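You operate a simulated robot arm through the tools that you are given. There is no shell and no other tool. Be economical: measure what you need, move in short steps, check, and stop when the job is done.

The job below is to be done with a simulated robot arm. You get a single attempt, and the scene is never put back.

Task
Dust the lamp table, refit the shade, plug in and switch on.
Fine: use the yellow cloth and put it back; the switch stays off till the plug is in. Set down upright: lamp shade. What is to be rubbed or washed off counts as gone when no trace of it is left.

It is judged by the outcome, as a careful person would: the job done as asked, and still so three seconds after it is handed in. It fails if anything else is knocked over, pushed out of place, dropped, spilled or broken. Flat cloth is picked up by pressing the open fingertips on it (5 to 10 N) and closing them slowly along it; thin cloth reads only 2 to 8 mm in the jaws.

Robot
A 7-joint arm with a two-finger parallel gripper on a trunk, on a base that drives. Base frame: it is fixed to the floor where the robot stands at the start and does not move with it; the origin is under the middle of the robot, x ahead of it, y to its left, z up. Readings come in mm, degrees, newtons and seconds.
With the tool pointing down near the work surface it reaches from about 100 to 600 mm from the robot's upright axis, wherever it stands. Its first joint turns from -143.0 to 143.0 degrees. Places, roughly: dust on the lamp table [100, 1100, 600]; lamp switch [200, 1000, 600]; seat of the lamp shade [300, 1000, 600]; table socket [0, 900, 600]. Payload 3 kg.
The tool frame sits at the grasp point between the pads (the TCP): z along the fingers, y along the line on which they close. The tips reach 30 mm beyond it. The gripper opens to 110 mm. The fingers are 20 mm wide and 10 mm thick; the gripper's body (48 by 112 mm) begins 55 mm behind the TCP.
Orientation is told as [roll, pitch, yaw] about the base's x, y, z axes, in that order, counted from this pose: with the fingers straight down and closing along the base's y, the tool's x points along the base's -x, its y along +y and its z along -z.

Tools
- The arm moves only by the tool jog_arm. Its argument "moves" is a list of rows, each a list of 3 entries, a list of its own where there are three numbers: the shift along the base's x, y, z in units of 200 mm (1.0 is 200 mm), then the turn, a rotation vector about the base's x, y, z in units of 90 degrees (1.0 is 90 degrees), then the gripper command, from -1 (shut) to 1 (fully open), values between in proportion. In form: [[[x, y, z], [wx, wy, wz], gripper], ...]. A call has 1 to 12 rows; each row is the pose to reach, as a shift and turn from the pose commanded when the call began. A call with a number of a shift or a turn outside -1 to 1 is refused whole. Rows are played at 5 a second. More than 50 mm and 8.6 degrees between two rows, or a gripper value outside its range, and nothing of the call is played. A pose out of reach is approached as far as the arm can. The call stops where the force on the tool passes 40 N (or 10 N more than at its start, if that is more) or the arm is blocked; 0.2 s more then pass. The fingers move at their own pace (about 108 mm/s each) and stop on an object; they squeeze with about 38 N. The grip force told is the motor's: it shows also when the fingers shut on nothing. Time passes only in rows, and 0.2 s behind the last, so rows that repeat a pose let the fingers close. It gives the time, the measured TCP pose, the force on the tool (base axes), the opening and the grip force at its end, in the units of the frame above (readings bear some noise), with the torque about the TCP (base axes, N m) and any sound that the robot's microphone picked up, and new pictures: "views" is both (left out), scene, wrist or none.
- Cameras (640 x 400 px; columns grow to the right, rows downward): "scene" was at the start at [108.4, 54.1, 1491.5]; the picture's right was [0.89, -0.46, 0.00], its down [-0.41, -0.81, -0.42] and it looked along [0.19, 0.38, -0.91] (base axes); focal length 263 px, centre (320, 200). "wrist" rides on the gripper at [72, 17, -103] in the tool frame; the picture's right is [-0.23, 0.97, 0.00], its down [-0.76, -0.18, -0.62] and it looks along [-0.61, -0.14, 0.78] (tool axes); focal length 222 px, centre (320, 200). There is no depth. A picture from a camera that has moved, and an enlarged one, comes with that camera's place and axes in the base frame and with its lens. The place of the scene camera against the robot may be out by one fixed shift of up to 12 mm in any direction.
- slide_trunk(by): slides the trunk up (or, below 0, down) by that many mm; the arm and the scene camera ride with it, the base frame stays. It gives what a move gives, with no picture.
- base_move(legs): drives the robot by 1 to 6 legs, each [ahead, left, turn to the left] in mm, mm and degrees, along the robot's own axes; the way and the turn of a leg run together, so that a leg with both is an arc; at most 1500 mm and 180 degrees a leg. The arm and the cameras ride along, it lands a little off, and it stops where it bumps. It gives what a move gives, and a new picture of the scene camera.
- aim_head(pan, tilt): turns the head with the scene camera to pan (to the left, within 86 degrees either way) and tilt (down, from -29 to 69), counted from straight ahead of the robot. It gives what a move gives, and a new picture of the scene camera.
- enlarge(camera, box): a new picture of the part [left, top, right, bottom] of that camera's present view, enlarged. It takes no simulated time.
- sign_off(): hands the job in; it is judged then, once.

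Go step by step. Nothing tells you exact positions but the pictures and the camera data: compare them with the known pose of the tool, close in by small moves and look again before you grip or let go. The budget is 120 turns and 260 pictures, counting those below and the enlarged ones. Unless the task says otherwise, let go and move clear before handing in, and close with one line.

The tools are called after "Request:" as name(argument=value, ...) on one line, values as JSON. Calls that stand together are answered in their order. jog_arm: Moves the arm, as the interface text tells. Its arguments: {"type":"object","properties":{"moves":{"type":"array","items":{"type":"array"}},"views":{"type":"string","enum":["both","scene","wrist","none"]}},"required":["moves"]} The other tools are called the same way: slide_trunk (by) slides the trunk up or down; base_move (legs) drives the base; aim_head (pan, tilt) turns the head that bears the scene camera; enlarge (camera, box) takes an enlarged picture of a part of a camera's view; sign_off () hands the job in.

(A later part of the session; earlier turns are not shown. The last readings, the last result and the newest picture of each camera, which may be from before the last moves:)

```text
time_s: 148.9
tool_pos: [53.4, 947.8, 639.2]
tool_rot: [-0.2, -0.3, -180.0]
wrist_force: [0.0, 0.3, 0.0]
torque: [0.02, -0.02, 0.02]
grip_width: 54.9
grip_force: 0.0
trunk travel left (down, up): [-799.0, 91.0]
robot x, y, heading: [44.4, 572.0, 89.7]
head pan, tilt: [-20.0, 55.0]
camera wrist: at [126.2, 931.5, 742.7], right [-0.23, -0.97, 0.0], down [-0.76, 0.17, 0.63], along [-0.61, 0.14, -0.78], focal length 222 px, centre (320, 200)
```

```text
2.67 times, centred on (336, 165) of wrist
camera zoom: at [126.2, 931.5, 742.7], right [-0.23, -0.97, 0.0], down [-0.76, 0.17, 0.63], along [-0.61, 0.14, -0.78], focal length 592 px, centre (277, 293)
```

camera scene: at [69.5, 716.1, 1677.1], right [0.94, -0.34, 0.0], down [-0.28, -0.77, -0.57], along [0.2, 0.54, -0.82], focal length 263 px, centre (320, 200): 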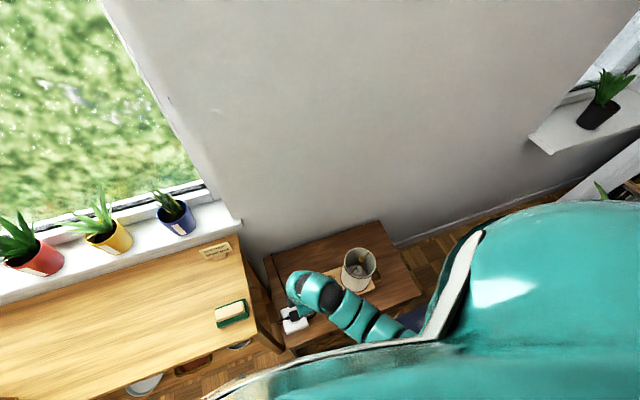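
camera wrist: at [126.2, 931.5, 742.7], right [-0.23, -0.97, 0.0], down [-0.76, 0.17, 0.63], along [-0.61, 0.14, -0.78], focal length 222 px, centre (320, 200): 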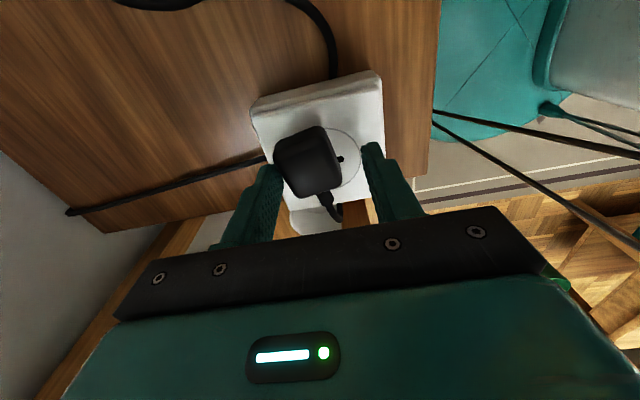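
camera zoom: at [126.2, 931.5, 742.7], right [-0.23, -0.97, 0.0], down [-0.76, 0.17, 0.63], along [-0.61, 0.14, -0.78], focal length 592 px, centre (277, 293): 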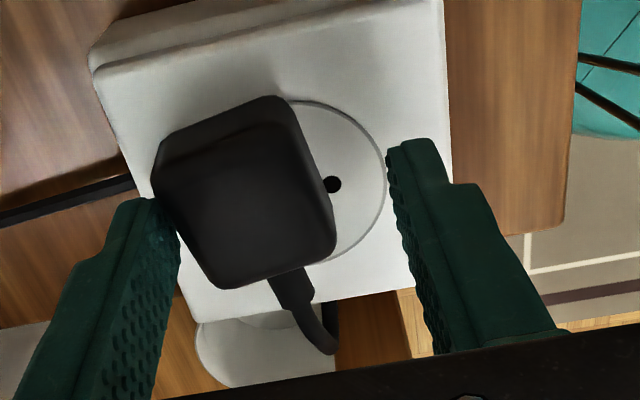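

The plug was nudged and turned slightly; closing the fingers will square it up again.

Request:
jog_arm(moves=[[[0, 0.01, -0.02], [0, 0, 0], 0], [[0, 0.01, -0.025], [0, 0, 0], -0.1], [[0, 0.01, -0.025], [0, 0, 0], -0.2], [[0, 0.01, -0.025], [0, 0, 0], -0.3], [[0, 0.01, -0.025], [0, 0, 0], -0.5], [[0, 0.01, -0.025], [0, 0, 0], -1], [[0, 0.01, -0.025], [0, 0, 0], -1]], views="wrist")

Request:
enlarge(camera="wrist", box=[240, 90, 432, 240])

```text
time_s: 150.5
tool_pos: [52.6, 950.2, 635.5]
tool_rot: [-0.4, -0.2, -179.9]
wrist_force: [0.0, -0.8, 0.9]
torque: [-0.03, 0.0, 0.02]
grip_width: 35.2
grip_force: 38.2
trunk travel left (down, up): [-799.0, 91.0]
robot x, y, heading: [50.2, 571.1, 89.9]
head pan, tilt: [-20.0, 55.0]
camera wrist: at [125.4, 933.1, 737.8], right [-0.23, -0.97, 0.0], down [-0.76, 0.17, 0.63], along [-0.61, 0.14, -0.78], focal length 222 px, centre (320, 200)
```

wrist: 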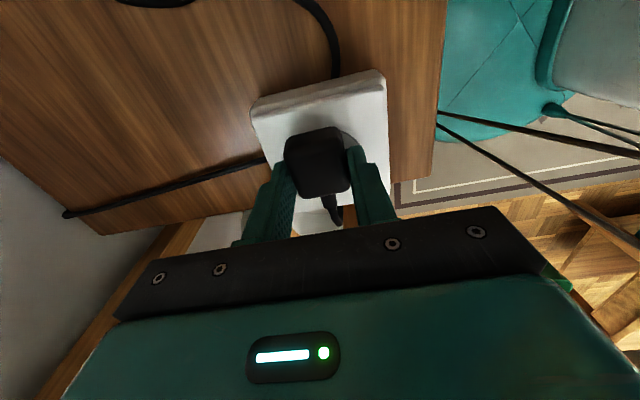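

```text
2.67 times, centred on (336, 165) of wrist
camera zoom: at [125.4, 933.1, 737.8], right [-0.23, -0.97, 0.0], down [-0.76, 0.17, 0.63], along [-0.61, 0.14, -0.78], focal length 592 px, centre (277, 293)
```

zoom: 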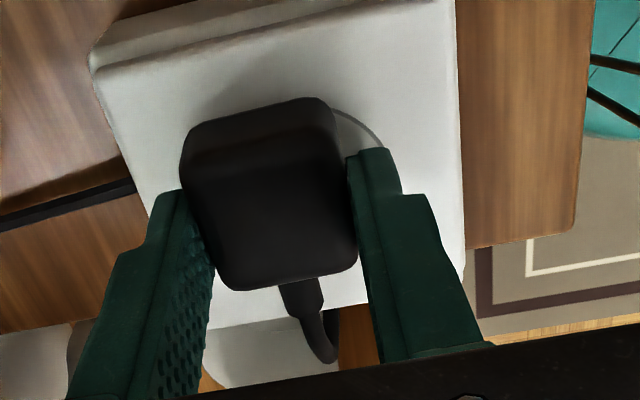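

Squared up; plug centre ≈ TCP+1 mm in x. Slide to put it exactly over (48.2, 946.7) and press.

Request:
jog_arm(moves=[[[0, 0, 0.01], [0, 0, 0], -1], [[-0.013, -0.009, 0.01], [0, 0, 0], -1], [[-0.027, -0.0175, 0.01], [0, 0, 0], -1], [[-0.027, -0.0175, 0], [0, 0, 0], -1], [[-0.027, -0.0175, -0.012], [0, 0, 0], -1], [[-0.027, -0.0175, -0.018], [0, 0, 0], -1]], views="wrist")

Request:
enlarge(camera="wrist", box=[240, 90, 432, 240])

```text
time_s: 151.8
tool_pos: [46.5, 947.6, 636.0]
tool_rot: [-0.4, -0.2, -179.9]
wrist_force: [7.2, -10.2, 35.6]
torque: [-0.57, 0.29, 0.17]
grip_width: 35.1
grip_force: 38.2
trunk travel left (down, up): [-799.0, 91.0]
robot x, y, heading: [43.9, 569.7, 89.8]
head pan, tilt: [-20.0, 55.0]
stopped in row 6: the force on the tool passed its limit at 44 N (the readings are from after the stop); the commanded pose is now the measured one
camera wrist: at [119.2, 929.4, 737.2], right [-0.23, -0.97, -0.01], down [-0.76, 0.17, 0.63], along [-0.61, 0.15, -0.78], focal length 222 px, centre (320, 200)
```

wrist: 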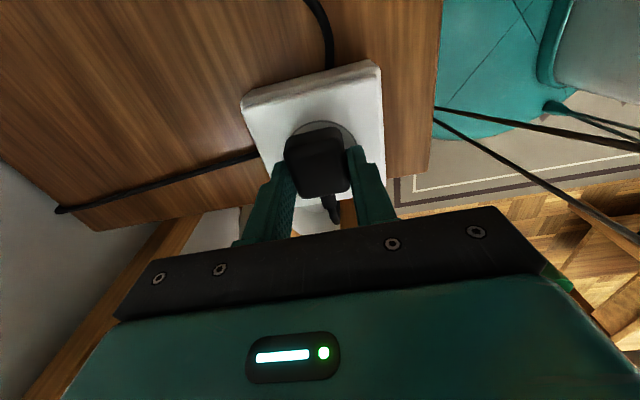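

```text
2.67 times, centred on (336, 165) of wrist
camera zoom: at [119.2, 929.4, 737.2], right [-0.23, -0.97, -0.01], down [-0.76, 0.17, 0.63], along [-0.61, 0.15, -0.78], focal length 592 px, centre (277, 293)
```

zoom: 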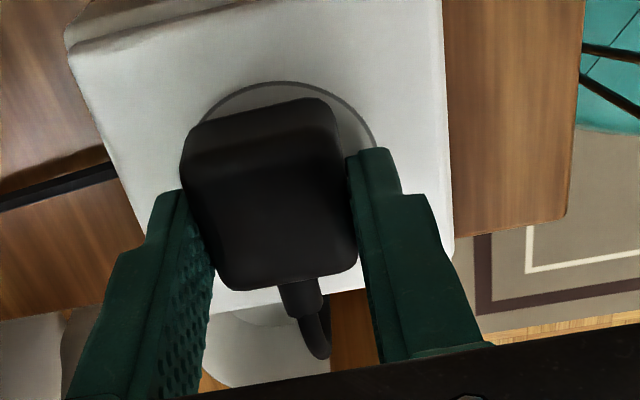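

No seating yet; force is on the cord side, so the plug is a bit tilted. I'll release carefully, look, then press from above with closed fingers.

Request:
jog_arm(moves=[[[0, 0, 0.01], [0, 0, 0], -1], [[0, 0, 0.01], [0, 0, 0], -0.3], [[0, 0, 0.01], [0, 0, 0], -0.2], [[0, 0, 0.1], [0, 0, 0], -0.2], [[0, 0, 0.25], [0, 0, 0], -0.2], [[0, 0, 0.3], [0, 0, 0], -0.2]], views="both")

Request:
enlarge(camera="wrist", box=[240, 90, 432, 240])

Request:
enlarge(camera="scene", box=[268, 290, 324, 340])

```text
time_s: 153.2
tool_pos: [44.0, 949.5, 692.6]
tool_rot: [-0.4, -0.2, -179.9]
wrist_force: [0.8, -0.3, 0.0]
torque: [-0.01, 0.0, 0.0]
grip_width: 44.1
grip_force: 0.2
trunk travel left (down, up): [-799.0, 91.0]
robot x, y, heading: [44.1, 570.5, 89.8]
head pan, tilt: [-20.0, 55.0]
camera scene: at [69.6, 715.9, 1677.1], right [0.94, -0.35, 0.0], down [-0.28, -0.77, -0.57], along [0.2, 0.54, -0.82], focal length 263 px, centre (320, 200)
camera wrist: at [118.6, 930.7, 795.4], right [-0.23, -0.97, -0.01], down [-0.76, 0.17, 0.63], along [-0.61, 0.15, -0.78], focal length 222 px, centre (320, 200)
```

scene: 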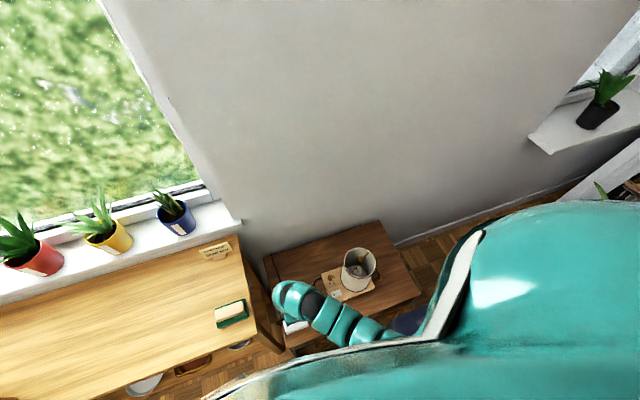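
wrist: 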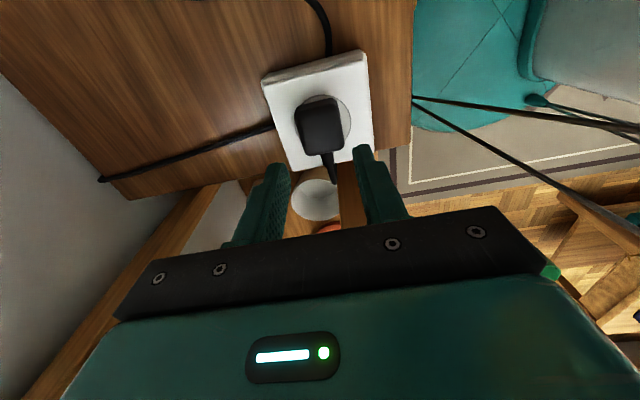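

```text
2.67 times, centred on (336, 165) of wrist
camera zoom: at [118.6, 930.7, 795.4], right [-0.23, -0.97, -0.01], down [-0.76, 0.17, 0.63], along [-0.61, 0.15, -0.78], focal length 592 px, centre (277, 293)
```

zoom: 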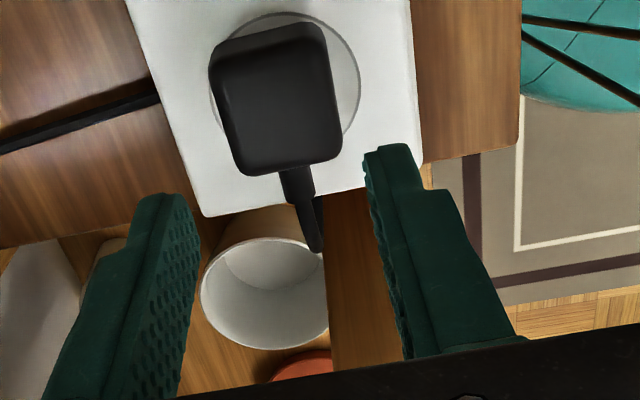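

```text
8.00 times, centred on (296, 315) of scene
camera zoom: at [69.6, 715.9, 1677.1], right [0.94, -0.35, 0.0], down [-0.28, -0.77, -0.57], along [0.2, 0.54, -0.82], focal length 2105 px, centre (512, -720)
```

zoom: 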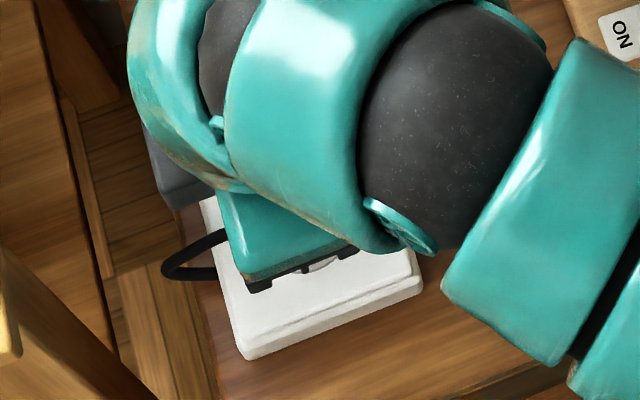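

The plug now lies within ~2 mm of the socket centre, flat. I'll press straight down on its centre with closed fingers.

Request:
jog_arm(moves=[[[0.022, -0.008, 0], [-0.004, 0, 0], -1], [[0.022, -0.008, -0.05], [-0.004, 0, 0], -1], [[0.022, -0.008, -0.12], [-0.004, 0, 0], -1], [[0.022, -0.008, -0.16], [-0.004, 0, 0], -1], [[0.022, -0.008, -0.18], [-0.004, 0, 0], -1], [[0.022, -0.008, -0.18], [-0.004, 0, 0], -1]], views="none")

```text
time_s: 154.6
tool_pos: [49.4, 946.8, 657.1]
tool_rot: [0.0, -0.4, -180.0]
wrist_force: [-0.7, 0.0, 0.0]
torque: [-0.02, 0.03, 0.01]
grip_width: 0.2
grip_force: 38.1
trunk travel left (down, up): [-799.0, 91.0]
robot x, y, heading: [42.3, 571.4, 89.9]
head pan, tilt: [-20.0, 55.0]
```

Request:
jog_arm(moves=[[[0, 0, -0.012], [0, 0, 0], -1], [[0, 0, -0.024], [0, 0, 0], -1], [[0, 0, -0.034], [0, 0, 0], -1], [[0, 0, -0.042], [0, 0, 0], -1], [[0, 0, -0.048], [0, 0, 0], -1], [[0, 0, -0.054], [0, 0, 0], -1]], views="none")

```text
time_s: 155.4
tool_pos: [49.7, 946.2, 653.0]
tool_rot: [-0.4, -0.4, -179.8]
wrist_force: [7.1, -10.3, 34.0]
torque: [-0.32, -0.27, -0.01]
grip_width: 0.0
grip_force: 37.6
trunk travel left (down, up): [-799.0, 91.0]
robot x, y, heading: [41.9, 567.0, 89.5]
head pan, tilt: [-20.0, 55.0]
stopped in row 3: the force on the tool passed its limit at 45 N (the readings are from after the stop); the commanded pose is now the measured one
```

No drop and no click. The plug is ~2 mm off in y; closing the fingers around it centred at y=946.5 (without lifting) will centre it, then I'll press again.

Request:
jog_arm(moves=[[[-0.005, 0, 0.1], [0.003, 0, 0], -1], [[-0.007, 0.002, 0.1], [-0.004, 0, 0], 0], [[-0.007, 0.002, 0.05], [-0.004, 0, 0], 0], [[-0.007, 0.002, -0.05], [-0.004, 0, 0], 0], [[-0.007, 0.002, -0.09], [-0.004, 0, 0], 0], [[-0.007, 0.002, -0.09], [-0.004, 0, 0], -0.2], [[-0.007, 0.002, -0.09], [-0.004, 0, 0], -0.3], [[-0.007, 0.002, -0.09], [-0.004, 0, 0], -0.45], [[-0.007, 0.002, -0.09], [-0.004, 0, 0], -1], [[-0.007, 0.002, -0.09], [-0.004, 0, 0], -1]], views="wrist")

Request:
enlarge(camera="wrist", box=[240, 90, 432, 240])

```text
time_s: 157.6
tool_pos: [48.3, 947.3, 634.0]
tool_rot: [0.1, -0.4, -179.9]
wrist_force: [0.3, -0.1, 0.1]
torque: [0.0, -0.02, 0.02]
grip_width: 34.9
grip_force: 38.5
trunk travel left (down, up): [-799.0, 91.0]
robot x, y, heading: [40.4, 570.3, 89.6]
head pan, tilt: [-20.0, 55.0]
camera wrist: at [122.2, 931.5, 736.6], right [-0.23, -0.97, 0.0], down [-0.76, 0.18, 0.63], along [-0.61, 0.14, -0.78], focal length 222 px, centre (320, 200)
```

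wrist: 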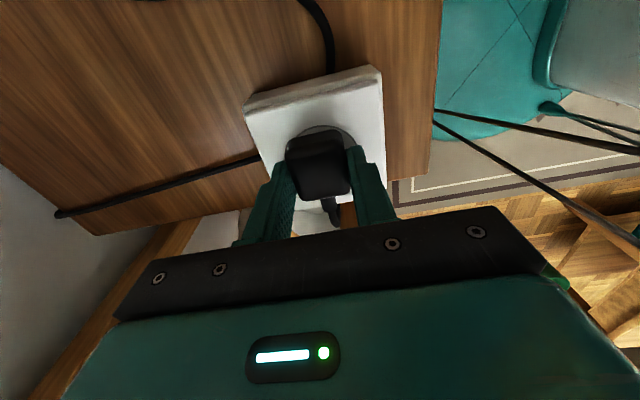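

```text
2.67 times, centred on (336, 165) of wrist
camera zoom: at [122.2, 931.5, 736.6], right [-0.23, -0.97, 0.0], down [-0.76, 0.18, 0.63], along [-0.61, 0.14, -0.78], focal length 592 px, centre (277, 293)
```

zoom: 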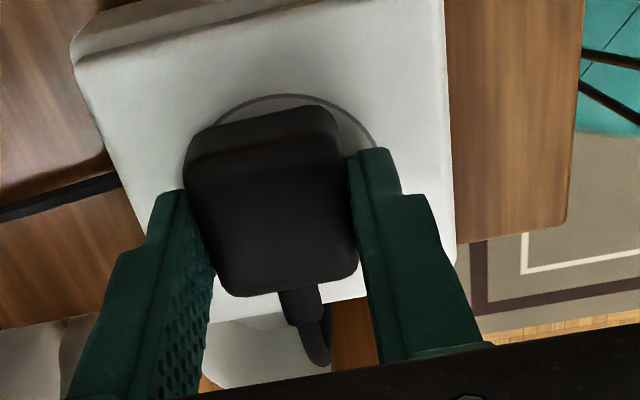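

Plug centre is now ≈(48.6, 947.3) versus socket (48.4, 946.5). Press while held, untilted.

Request:
jog_arm(moves=[[[0, -0.004, -0.006], [0, 0, 0], -1], [[0, -0.004, -0.012], [0, 0, 0], -1], [[0, -0.004, -0.018], [0, 0, 0], -1], [[0, -0.004, -0.018], [0, 0, 0], -1]], views="none")

```text
time_s: 158.2
tool_pos: [48.9, 947.9, 633.9]
tool_rot: [-0.3, -0.4, -179.9]
wrist_force: [8.3, -9.9, 32.3]
torque: [-0.44, 0.01, 0.05]
grip_width: 34.9
grip_force: 37.8
trunk travel left (down, up): [-799.0, 91.0]
robot x, y, heading: [43.4, 567.7, 89.3]
head pan, tilt: [-20.0, 55.0]
stopped in row 3: the force on the tool passed its limit at 44 N (the readings are from after the stop); the commanded pose is now the measured one
```

Test whether it has latched: lift 3 mm and read the force.

Request:
jog_arm(moves=[[[0, 0, 0.008], [0, 0, 0], -1], [[0, 0, 0.018], [0, 0, 0], -1], [[0, 0, 0.018], [0, 0, 0], -1]], views="none")

```text
time_s: 159.0
tool_pos: [49.8, 949.8, 635.3]
tool_rot: [0.0, -0.5, -179.9]
wrist_force: [0.6, 0.1, -0.2]
torque: [0.02, -0.05, -0.01]
grip_width: 35.3
grip_force: 38.0
trunk travel left (down, up): [-799.0, 91.0]
robot x, y, heading: [43.4, 568.8, 89.8]
head pan, tilt: [-20.0, 55.0]
```

It isn't latched. I need to see the plug's underside: lifting it above the cord's exit will let the cord swing its tail down and show the bottom to the wrist camera. I'll do it in small steps watching tension.

Request:
jog_arm(moves=[[[-0.02, 0, 0.08], [0, 0, 0], -1], [[-0.05, 0, 0.18], [0, 0, 0], -1], [[-0.08, 0, 0.28], [0, 0, 0], -1], [[-0.08, 0, 0.28], [0, 0, 0], -1]], views="wrist")

Request:
enlarge(camera="wrist", box=[240, 90, 432, 240])

```text
time_s: 159.9
tool_pos: [35.0, 945.0, 687.8]
tool_rot: [0.6, -0.4, -179.9]
wrist_force: [-5.4, -1.7, -43.0]
torque: [0.08, -0.3, -0.04]
grip_width: 35.1
grip_force: 38.0
trunk travel left (down, up): [-799.0, 91.0]
robot x, y, heading: [41.9, 566.6, 89.7]
head pan, tilt: [-20.0, 55.0]
stopped in row 4: the force on the tool passed its limit at 41 N (the readings are from after the stop); the commanded pose is now the measured one
camera wrist: at [108.2, 928.8, 788.9], right [-0.23, -0.97, 0.01], down [-0.76, 0.18, 0.62], along [-0.61, 0.13, -0.78], focal length 222 px, centre (320, 200)
```

wrist: 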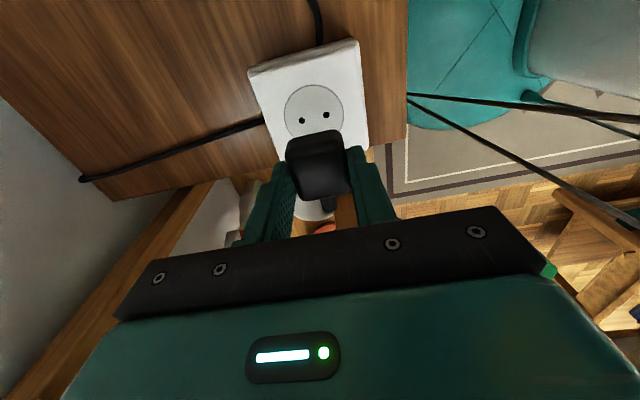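

```text
2.67 times, centred on (336, 165) of wrist
camera zoom: at [108.2, 928.8, 788.9], right [-0.23, -0.97, 0.01], down [-0.76, 0.18, 0.62], along [-0.61, 0.13, -0.78], focal length 592 px, centre (277, 293)
```

zoom: 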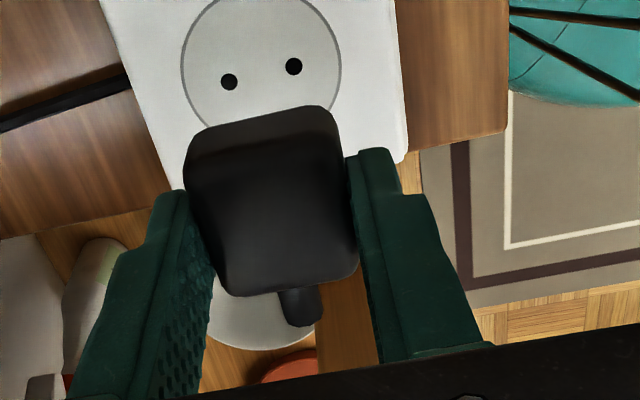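

Tension rose sharply; lower at once. (Useful: the holes are clearly centred at ≈(48, 946).)

Request:
jog_arm(moves=[[[0.0, 0, -0.08], [0, 0, 0], -1], [[0.03, 0, -0.15], [0, 0, 0], -1], [[0.03, 0, -0.15], [0, 0, 0], -1]], views="both")

Request:
enlarge(camera="scene", box=[255, 270, 335, 350])

Request:
enlarge(camera="wrist", box=[240, 40, 432, 220])

```text
time_s: 160.7
tool_pos: [41.5, 946.7, 659.5]
tool_rot: [0.2, -0.4, -179.9]
wrist_force: [0.4, -0.5, -5.9]
torque: [-0.02, -0.29, -0.03]
grip_width: 35.1
grip_force: 37.9
trunk travel left (down, up): [-799.0, 91.0]
robot x, y, heading: [43.2, 565.7, 89.9]
head pan, tilt: [-20.0, 55.0]
camera scene: at [69.8, 716.4, 1677.4], right [0.94, -0.35, 0.0], down [-0.28, -0.77, -0.57], along [0.2, 0.54, -0.82], focal length 263 px, centre (320, 200)
camera wrist: at [114.2, 929.9, 761.7], right [-0.23, -0.97, 0.0], down [-0.76, 0.18, 0.63], along [-0.61, 0.14, -0.78], focal length 222 px, centre (320, 200)
```

scene: 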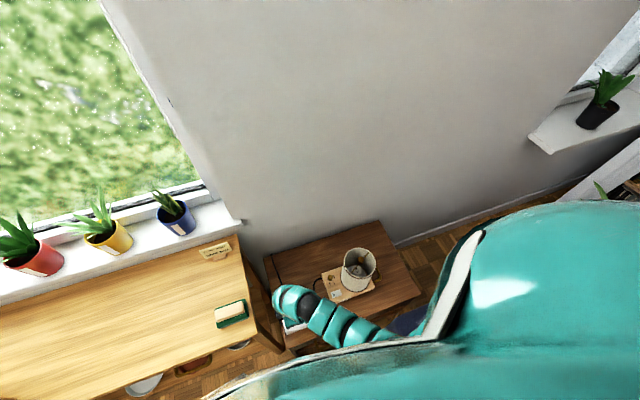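
wrist: 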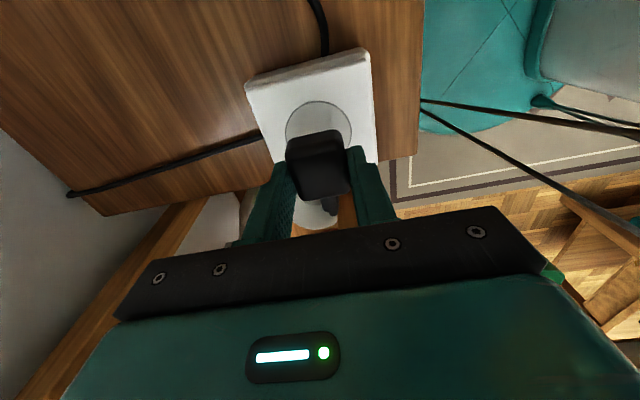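

```text
5.00 times, centred on (295, 310) of scene
camera zoom: at [69.8, 716.4, 1677.4], right [0.94, -0.35, 0.0], down [-0.28, -0.77, -0.57], along [0.2, 0.54, -0.82], focal length 1316 px, centre (445, -350)
```

zoom: 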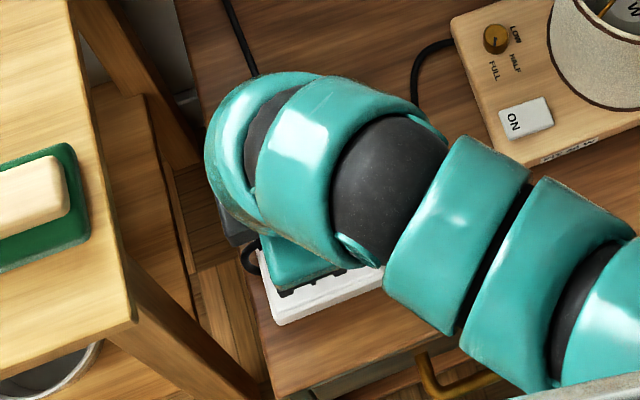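

```text
2.22 times, centred on (336, 130) of wrist
camera zoom: at [114.2, 929.9, 761.7], right [-0.23, -0.97, 0.0], down [-0.76, 0.18, 0.63], along [-0.61, 0.14, -0.78], focal length 494 px, centre (284, 356)
```

zoom: 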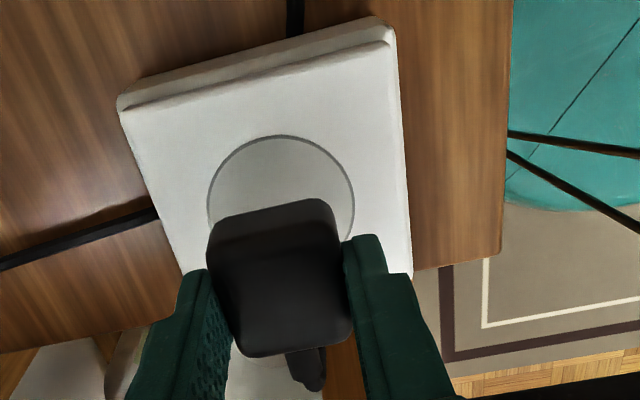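

The cord only gives ~25 mm of slack, which fits a straight-down insertion. I'll place the plug precisely with light contact only, then release and look.

Request:
jog_arm(moves=[[[0.015, -0.002, -0.05], [0, 0, 0], -1], [[0.028, -0.003, -0.1], [0, 0, 0], -1], [[0.028, -0.003, -0.118], [0, 0, 0], -1], [[0.028, -0.003, -0.118], [0, 0, 0], -1]], views="none")

```text
time_s: 161.7
tool_pos: [47.1, 945.0, 634.8]
tool_rot: [0.2, -0.4, -180.0]
wrist_force: [-0.4, 0.2, -0.2]
torque: [0.01, 0.05, 0.03]
grip_width: 34.8
grip_force: 38.3
trunk travel left (down, up): [-799.0, 91.0]
robot x, y, heading: [43.1, 569.5, 89.7]
head pan, tilt: [-20.0, 55.0]
```

Request:
jog_arm(moves=[[[0, 0.003, -0.006], [0, 0, 0], -1], [[0, 0.003, -0.008], [0, 0, 0], -1], [[0, 0.003, -0.008], [0, 0, 0], -1]], views="wrist")

Request:
enlarge(camera="wrist", box=[240, 90, 432, 240])

```text
time_s: 162.5
tool_pos: [47.6, 945.6, 634.3]
tool_rot: [0.1, -0.3, -179.9]
wrist_force: [0.6, -2.0, 15.4]
torque: [0.02, 0.22, 0.03]
grip_width: 35.2
grip_force: 38.7
trunk travel left (down, up): [-799.0, 91.0]
robot x, y, heading: [43.2, 569.9, 89.6]
head pan, tilt: [-20.0, 55.0]
camera wrist: at [119.9, 929.1, 736.6], right [-0.23, -0.97, 0.0], down [-0.76, 0.18, 0.63], along [-0.61, 0.14, -0.78], focal length 222 px, centre (320, 200)
```

wrist: 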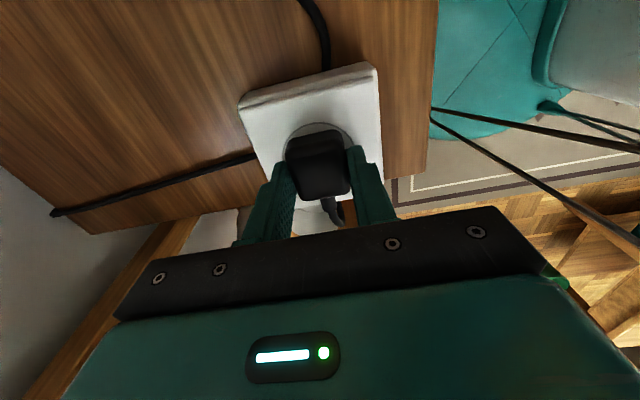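

```text
2.67 times, centred on (336, 165) of wrist
camera zoom: at [119.9, 929.1, 736.6], right [-0.23, -0.97, 0.0], down [-0.76, 0.18, 0.63], along [-0.61, 0.14, -0.78], focal length 592 px, centre (277, 293)
```

zoom: 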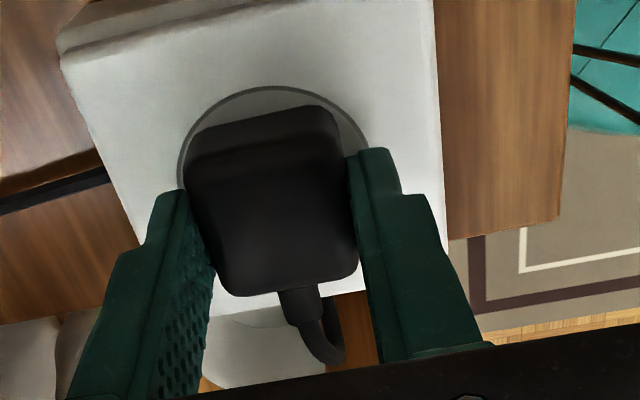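

Request:
jog_arm(moves=[[[0.007, 0.002, 0.004], [0, 0, 0], -1], [[0.007, 0.002, 0.004], [0, 0, 0], -1], [[0.007, 0.002, 0.004], [0, 0, 0], -0.33], [[0.007, 0.002, 0.004], [0, 0, 0], -0.25], [[0.007, 0.002, 0.004], [0, 0, 0], -0.1], [[0.007, 0.002, 0.15], [0, 0, 0], -0.1], [[0.007, 0.002, 0.3], [0, 0, 0], -0.1], [[0.15, 0.002, 0.4], [0, 0, 0], -0.1], [[0.35, 0.002, 0.5], [0, 0, 0], -0.1]], views="both")

Request:
enlarge(camera="wrist", box=[270, 110, 398, 220])

Request:
enlarge(camera="scene", box=[268, 290, 324, 340])

```text
time_s: 164.5
tool_pos: [117.7, 944.3, 734.1]
tool_rot: [0.2, -0.4, -179.9]
wrist_force: [0.3, -0.5, -1.1]
torque: [0.02, -0.01, 0.0]
grip_width: 49.4
grip_force: 0.1
trunk travel left (down, up): [-799.0, 91.0]
robot x, y, heading: [45.2, 566.6, 89.8]
head pan, tilt: [-20.0, 55.0]
camera scene: at [70.4, 715.4, 1677.1], right [0.94, -0.35, 0.0], down [-0.28, -0.77, -0.57], along [0.2, 0.54, -0.82], focal length 263 px, centre (320, 200)
camera wrist: at [189.7, 928.3, 837.0], right [-0.23, -0.97, 0.01], down [-0.76, 0.18, 0.63], along [-0.61, 0.14, -0.78], focal length 222 px, centre (320, 200)
```

scene: 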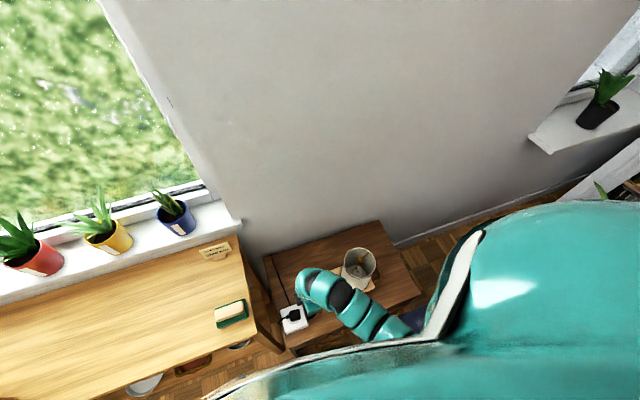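
wrist: 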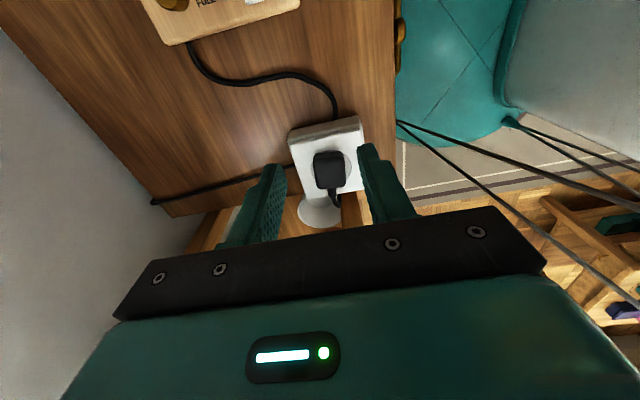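

```text
3.64 times, centred on (334, 165) of wrist
camera zoom: at [189.7, 928.3, 837.0], right [-0.23, -0.97, 0.01], down [-0.76, 0.18, 0.63], along [-0.61, 0.14, -0.78], focal length 808 px, centre (269, 327)
```

zoom: 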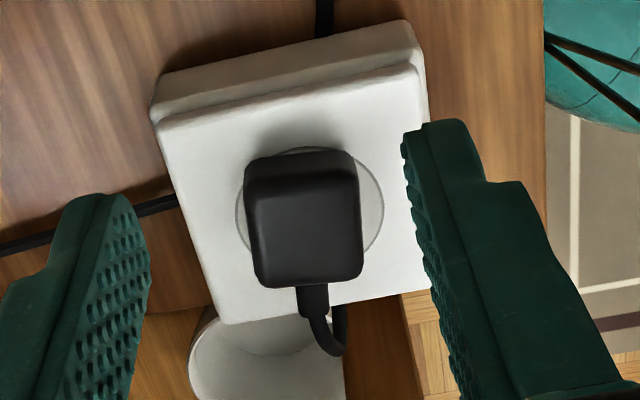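

```text
8.00 times, centred on (296, 315) of scene
camera zoom: at [70.4, 715.4, 1677.1], right [0.94, -0.35, 0.0], down [-0.28, -0.77, -0.57], along [0.2, 0.54, -0.82], focal length 2105 px, centre (512, -720)
```

zoom: 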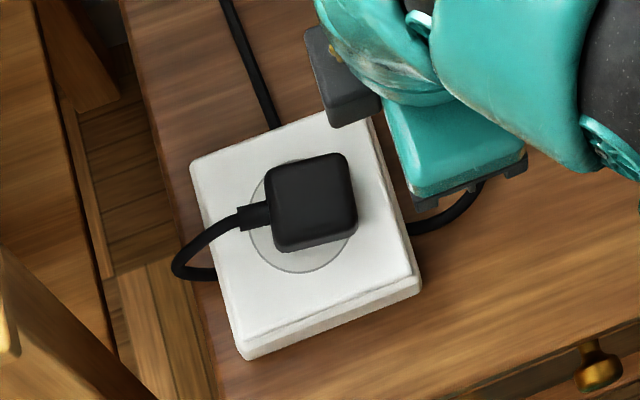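

After release the cord springs the plug ~6 mm back, so it must really latch. I've not seen the cord-side face; I'll look from the −x side by turning the wrist.

Request:
jog_arm(moves=[[[0, 0, 0], [0, 0, -0.09], -0.1], [[0, 0, 0], [0, 0, -0.18], -0.1], [[0, 0, 0], [0, 0, -0.27], -0.1], [[0, 0, 0], [0, 0, -0.36], -0.1], [[0, 0, 0], [0, 0, -0.45], -0.1], [[0, 0, 0], [0, 0, -0.54], -0.1], [[0, 0, 0], [0, 0, -0.63], -0.1], [[0, 0, 0], [0, 0, -0.72], -0.1], [[0, 0, 0], [0, 0, -0.81], -0.1], [[0, 0, 0], [0, 0, -0.9], -0.1], [[0, 0, 0], [0, 0, -0.99], -0.1]], views="none")

Request:
jog_arm(moves=[[[0, 0, 0], [0, 0, -0.09], -0.1], [[-0.1, 0, 0], [0, 0, -0.18], -0.1], [[-0.2, 0, 0], [0, 0, -0.27], -0.1], [[-0.25, 0, 0], [0, 0, -0.36], -0.1], [[-0.3, 0, 0], [0, 0, -0.45], -0.1], [[-0.3, 0, 0], [0, 0, -0.54], -0.1], [[-0.3, 0, 0], [0, 0, -0.63], -0.1], [[-0.3, 0, 0], [0, 0, -0.72], -0.1], [[-0.3, 0, 0], [0, 0, -0.81], -0.1], [[-0.3, 0, 0], [0, 0, -0.9], -0.1], [[-0.3, 0, 0], [0, 0, -0.99], -0.1]], views="both")

Request:
enlarge(camera="wrist", box=[240, 60, 432, 210])

```text
time_s: 166.9
tool_pos: [117.0, 946.7, 733.3]
tool_rot: [0.1, -0.3, 91.0]
wrist_force: [-1.4, -0.4, -0.7]
torque: [0.01, 0.0, -0.03]
grip_width: 49.5
grip_force: 0.0
trunk travel left (down, up): [-799.0, 91.0]
robot x, y, heading: [40.2, 566.5, 89.6]
head pan, tilt: [-20.0, 55.0]
```

```text
time_s: 169.3
tool_pos: [55.6, 946.4, 733.3]
tool_rot: [0.3, -0.3, 1.8]
wrist_force: [0.2, -0.2, -1.5]
torque: [0.03, 0.01, 0.0]
grip_width: 49.1
grip_force: 0.1
trunk travel left (down, up): [-799.0, 91.0]
robot x, y, heading: [43.3, 567.4, 89.7]
head pan, tilt: [-20.0, 55.0]
camera scene: at [69.6, 715.8, 1677.1], right [0.94, -0.35, 0.0], down [-0.28, -0.77, -0.57], along [0.2, 0.54, -0.82], focal length 263 px, centre (320, 200)
camera wrist: at [-17.0, 960.3, 836.3], right [0.2, 0.98, 0.01], down [0.76, -0.16, 0.63], along [0.62, -0.12, -0.78], focal length 222 px, centre (320, 200)
```

scene: 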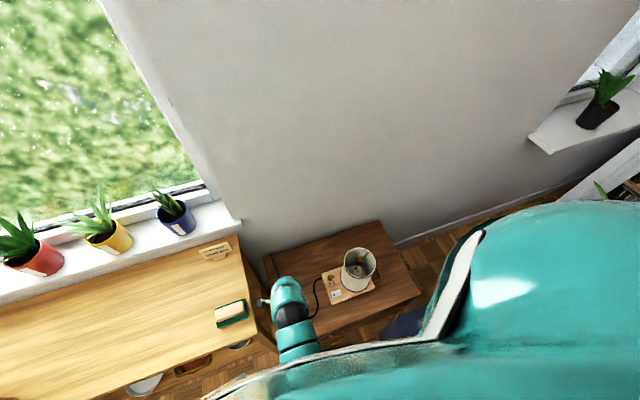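
wrist: 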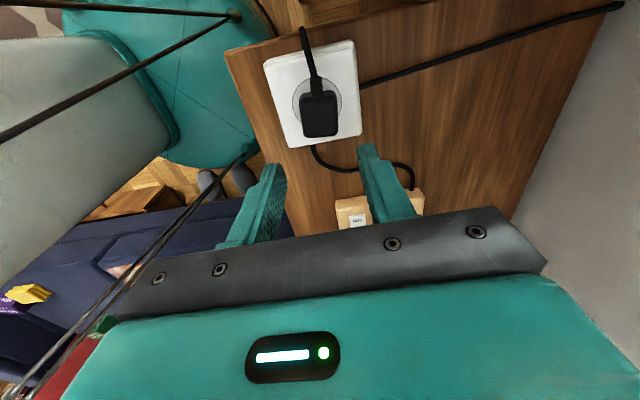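

```text
2.67 times, centred on (336, 135) of wrist
camera zoom: at [-17.0, 960.3, 836.3], right [0.2, 0.98, 0.01], down [0.76, -0.16, 0.63], along [0.62, -0.12, -0.78], focal length 592 px, centre (277, 373)
```

zoom: 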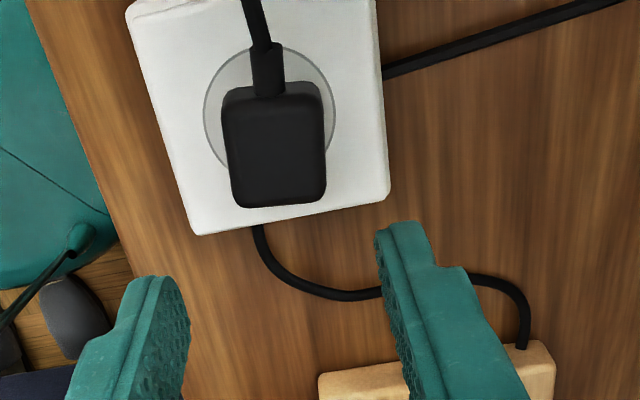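

The plug lies ~7 mm +x and ~2 mm +y of the socket centre. With this orientation (camera on the cord side) I'll grip it and slide it on the surface without lifting, so it can't tilt.

Request:
jog_arm(moves=[[[0, 0.012, -0.15], [0, 0, -0.01], -0.1], [[0, 0.012, -0.3], [0, 0, -0.02], -0.1], [[0, 0.012, -0.42], [0, 0, -0.02], -0.1], [[0, 0.012, -0.475], [0, 0, -0.02], -0.1], [[0, 0.012, -0.495], [0, 0, -0.02], -0.1], [[0, 0.012, -0.495], [0, 0, -0.02], -0.1]], views="wrist")

Request:
enlarge(camera="wrist", box=[240, 60, 432, 210])

```text
time_s: 170.7
tool_pos: [56.0, 947.2, 634.7]
tool_rot: [0.2, -0.3, 0.0]
wrist_force: [0.2, -0.3, 0.3]
torque: [0.0, 0.02, -0.01]
grip_width: 49.5
grip_force: 0.0
trunk travel left (down, up): [-799.0, 91.0]
robot x, y, heading: [42.8, 571.2, 90.0]
head pan, tilt: [-20.0, 55.0]
camera wrist: at [-17.1, 964.4, 737.0], right [0.23, 0.97, 0.01], down [0.76, -0.18, 0.63], along [0.61, -0.14, -0.78], focal length 222 px, centre (320, 200)
```

wrist: 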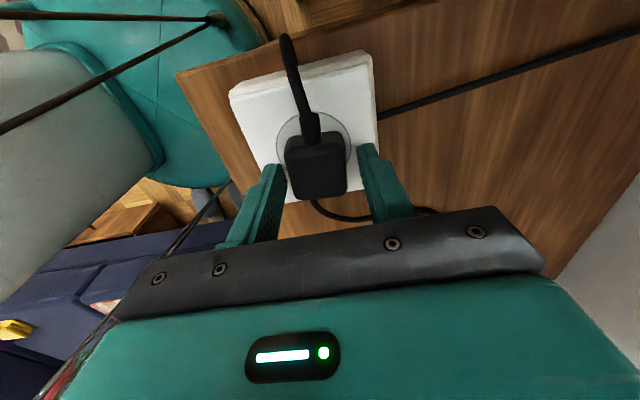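

```text
2.67 times, centred on (336, 135) of wrist
camera zoom: at [-17.1, 964.4, 737.0], right [0.23, 0.97, 0.01], down [0.76, -0.18, 0.63], along [0.61, -0.14, -0.78], focal length 592 px, centre (277, 373)
```

zoom: 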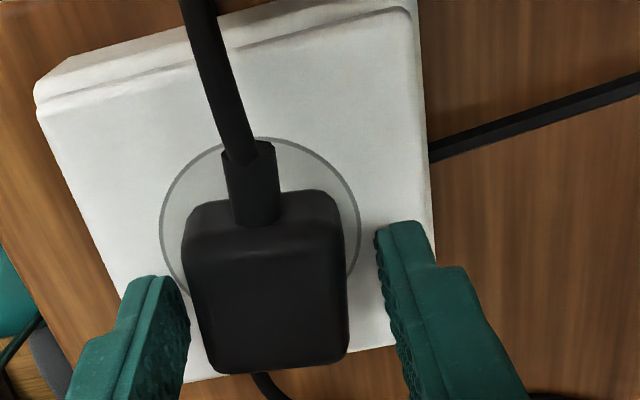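

Request:
jog_arm(moves=[[[0, 0, -0.002], [0, 0, 0], -0.2], [[0, 0, -0.002], [0, 0, 0], -0.3], [[0, 0, -0.002], [0, 0, 0], -0.4], [[0, 0, -0.002], [0, 0, 0], -1], [[0, 0, -0.002], [0, 0, 0], -1], [[-0.012, -0.002, 0.001], [0, 0, 0], -1], [[-0.024, -0.003, 0.001], [0, 0, 0], -1], [[-0.033, -0.004, 0.001], [0, 0, 0], -1], [[-0.033, -0.004, 0.001], [0, 0, 0], -1]], views="wrist")

Request:
enlarge(camera="wrist", box=[240, 60, 432, 210])

```text
time_s: 172.7
tool_pos: [49.3, 945.9, 634.6]
tool_rot: [0.2, -0.3, 0.2]
wrist_force: [-0.1, -0.2, 0.4]
torque: [0.02, 0.0, -0.02]
grip_width: 35.9
grip_force: 37.8
trunk travel left (down, up): [-799.0, 91.0]
robot x, y, heading: [48.7, 567.8, 89.7]
head pan, tilt: [-20.0, 55.0]
camera wrist: at [-23.7, 963.9, 737.3], right [0.23, 0.97, 0.01], down [0.76, -0.18, 0.63], along [0.61, -0.14, -0.78], focal length 222 px, centre (320, 200)
```

wrist: 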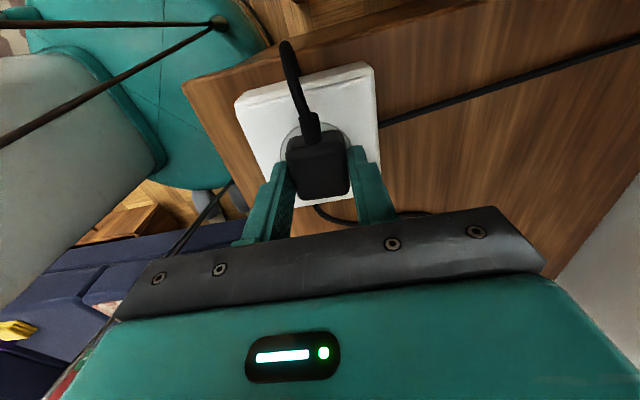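

```text
2.67 times, centred on (336, 135) of wrist
camera zoom: at [-23.7, 963.9, 737.3], right [0.23, 0.97, 0.01], down [0.76, -0.18, 0.63], along [0.61, -0.14, -0.78], focal length 592 px, centre (277, 373)
```

zoom: 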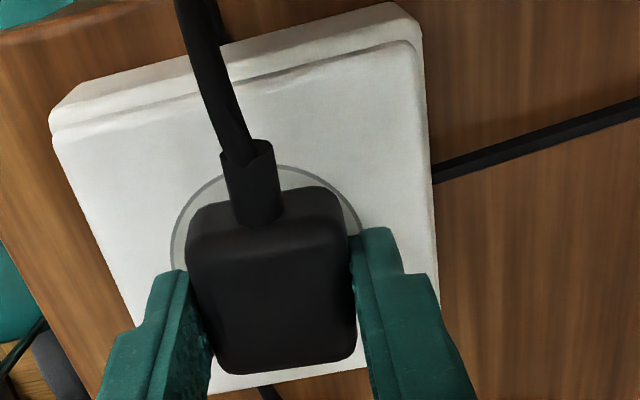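

Plug centre is now (48.3, 946.2), level and on the holes. Press down while held.

Request:
jog_arm(moves=[[[0, 0, -0.006], [0, 0, 0], -1], [[0, 0, -0.012], [0, 0, 0], -1], [[0, 0, -0.016], [0, 0, 0], -1], [[0, 0, -0.016], [0, 0, 0], -1]], views="none")

```text
time_s: 173.3
tool_pos: [50.0, 945.8, 632.9]
tool_rot: [0.1, -0.4, -0.2]
wrist_force: [4.9, -11.1, 40.1]
torque: [-0.55, -0.47, -0.8]
grip_width: 35.6
grip_force: 38.5
trunk travel left (down, up): [-799.0, 91.0]
robot x, y, heading: [47.8, 568.9, 89.6]
head pan, tilt: [-20.0, 55.0]
heard: snap
stopped in row 3: the force on the tool passed its limit at 42 N (the readings are from after the stop); the commanded pose is now the measured one
```

A snap was heard — the plug has seated. Release and check.

Request:
jog_arm(moves=[[[0, 0, 0.006], [0, 0, 0], -1], [[0, 0, 0.006], [0, 0, 0], -0.3], [[0, 0, 0.006], [0, 0, 0], -0.1], [[0, 0, 0.006], [0, 0, 0], -0.1], [[0, 0, 0.15], [0, 0, 0], -0.1], [[0, 0, 0.3], [0, 0, 0], -0.1], [[0, 0, 0.45], [0, 0, 0], -0.1]], views="both")

Request:
enlarge(camera="wrist", box=[240, 60, 432, 210])

```text
time_s: 174.9
tool_pos: [49.3, 945.6, 721.9]
tool_rot: [0.1, -0.2, 0.0]
wrist_force: [-0.4, 0.7, -0.5]
torque: [0.02, 0.03, -0.04]
grip_width: 49.6
grip_force: 0.1
trunk travel left (down, up): [-799.0, 91.0]
robot x, y, heading: [43.0, 570.5, 89.7]
head pan, tilt: [-20.0, 55.0]
camera scene: at [69.8, 715.2, 1677.1], right [0.94, -0.35, 0.0], down [-0.28, -0.77, -0.57], along [0.2, 0.54, -0.82], focal length 263 px, centre (320, 200)
camera wrist: at [-23.5, 963.6, 825.0], right [0.23, 0.97, 0.0], down [0.76, -0.18, 0.63], along [0.61, -0.14, -0.78], focal length 222 px, centre (320, 200)
```

scene: 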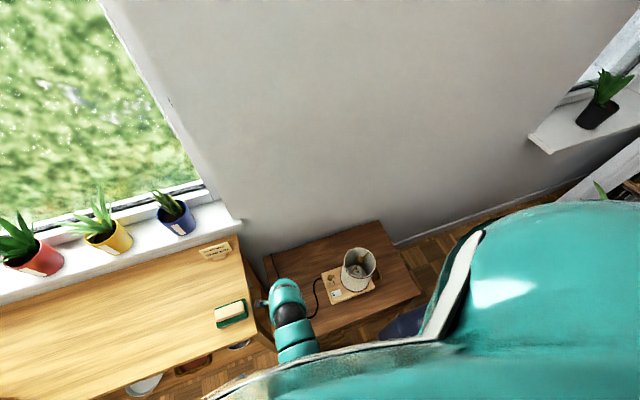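
wrist: 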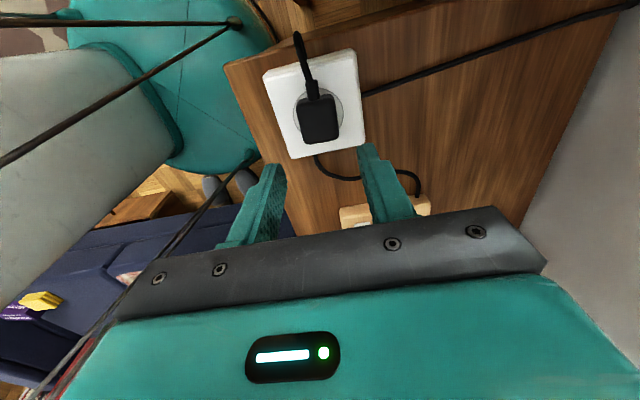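

```text
2.67 times, centred on (336, 135) of wrist
camera zoom: at [-23.5, 963.6, 825.0], right [0.23, 0.97, 0.0], down [0.76, -0.18, 0.63], along [0.61, -0.14, -0.78], focal length 592 px, centre (277, 373)
```

zoom: 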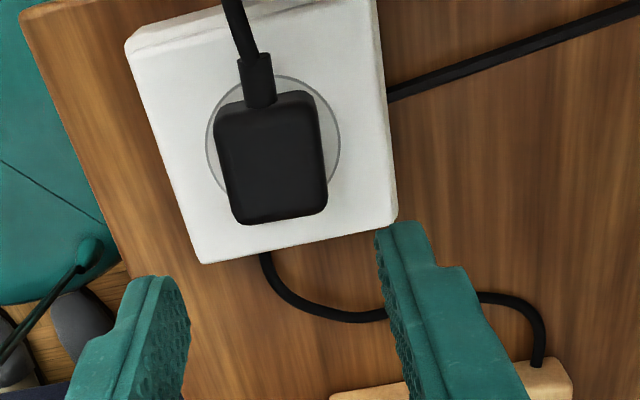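

The plug is in. Now the switch: I'll turn to yaw 90 (so the gripper stays clear of the shade) and look at the rocker at ≈(238,977).

Request:
jog_arm(moves=[[[0, 0, 0], [0, 0, 0.09], -0.1], [[0.1, 0, 0], [0, 0, 0.18], 0], [[0.2, -0.02, 0], [0, 0, 0.27], 0.1], [[0.3, -0.04, 0], [0, 0, 0.36], 0.2], [[0.4, -0.06, 0], [0, 0, 0.45], 0.3], [[0.5, -0.08, 0], [0, 0, 0.54], 0.45], [[0.6, -0.08, 0], [0, 0, 0.63], 0.45], [[0.65, -0.08, 0], [0, 0, 0.72], 0.45], [[0.65, -0.08, 0], [0, 0, 0.81], 0.45], [[0.65, -0.08, 0], [0, 0, 0.9], 0.45], [[0.65, -0.08, -0.05], [0, 0, 0.99], 0.45], [[0.65, -0.08, -0.1], [0, 0, 1.0], 0.45]], views="both")

Request:
enlarge(camera="wrist", box=[180, 60, 420, 240])

Request:
enlarge(camera="scene", box=[300, 240, 396, 320])

```text
time_s: 177.5
tool_pos: [180.9, 930.9, 700.8]
tool_rot: [0.1, -0.2, 90.2]
wrist_force: [0.5, 0.4, 1.3]
torque: [0.01, 0.01, -0.02]
grip_width: 79.7
grip_force: 0.0
trunk travel left (down, up): [-799.0, 91.0]
robot x, y, heading: [43.2, 566.9, 89.5]
head pan, tilt: [-20.0, 55.0]
camera scene: at [69.8, 715.6, 1677.1], right [0.94, -0.35, 0.0], down [-0.28, -0.77, -0.57], along [0.2, 0.54, -0.82], focal length 263 px, centre (320, 200)
camera wrist: at [163.6, 858.3, 804.1], right [-0.97, 0.22, 0.0], down [0.18, 0.76, 0.63], along [0.14, 0.61, -0.78], focal length 222 px, centre (320, 200)
```

scene: 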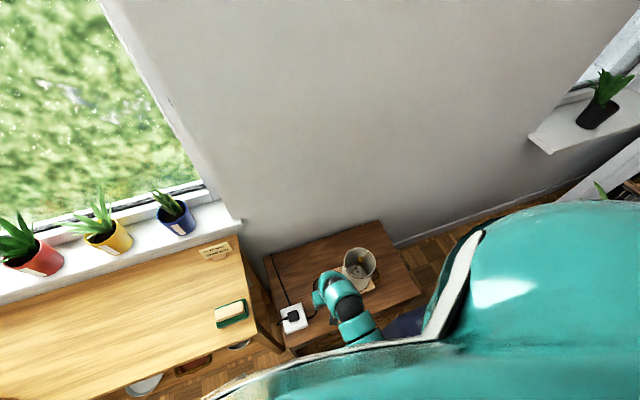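
wrist: 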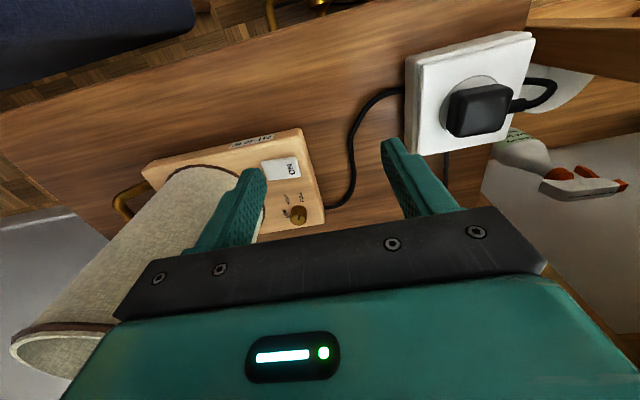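

```text
2.22 times, centred on (300, 150) of wrist
camera zoom: at [163.6, 858.3, 804.1], right [-0.97, 0.22, 0.0], down [0.18, 0.76, 0.63], along [0.14, 0.61, -0.78], focal length 494 px, centre (364, 311)
```

zoom: 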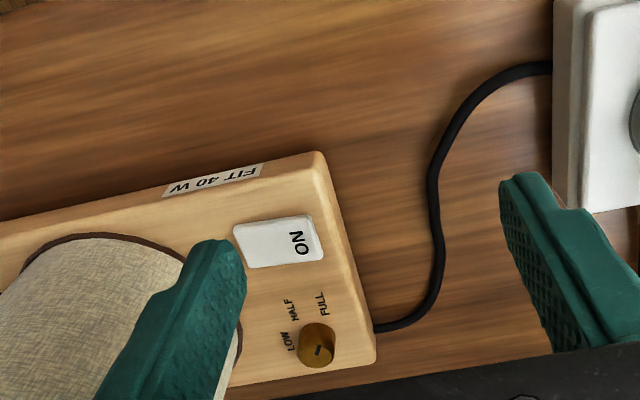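

```text
5.00 times, centred on (348, 280) of scene
camera zoom: at [69.8, 715.6, 1677.1], right [0.94, -0.35, 0.0], down [-0.28, -0.77, -0.57], along [0.2, 0.54, -0.82], focal length 1316 px, centre (180, -200)
```

zoom: 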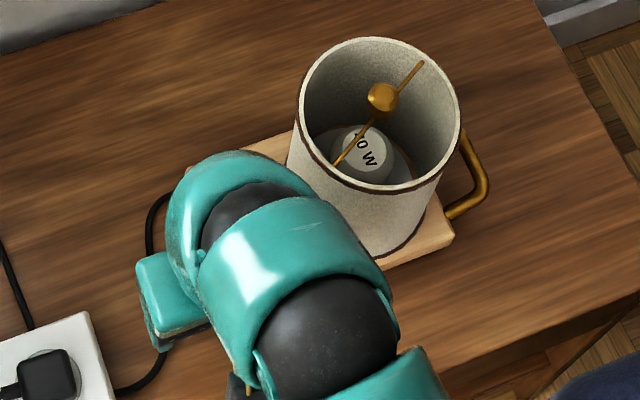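

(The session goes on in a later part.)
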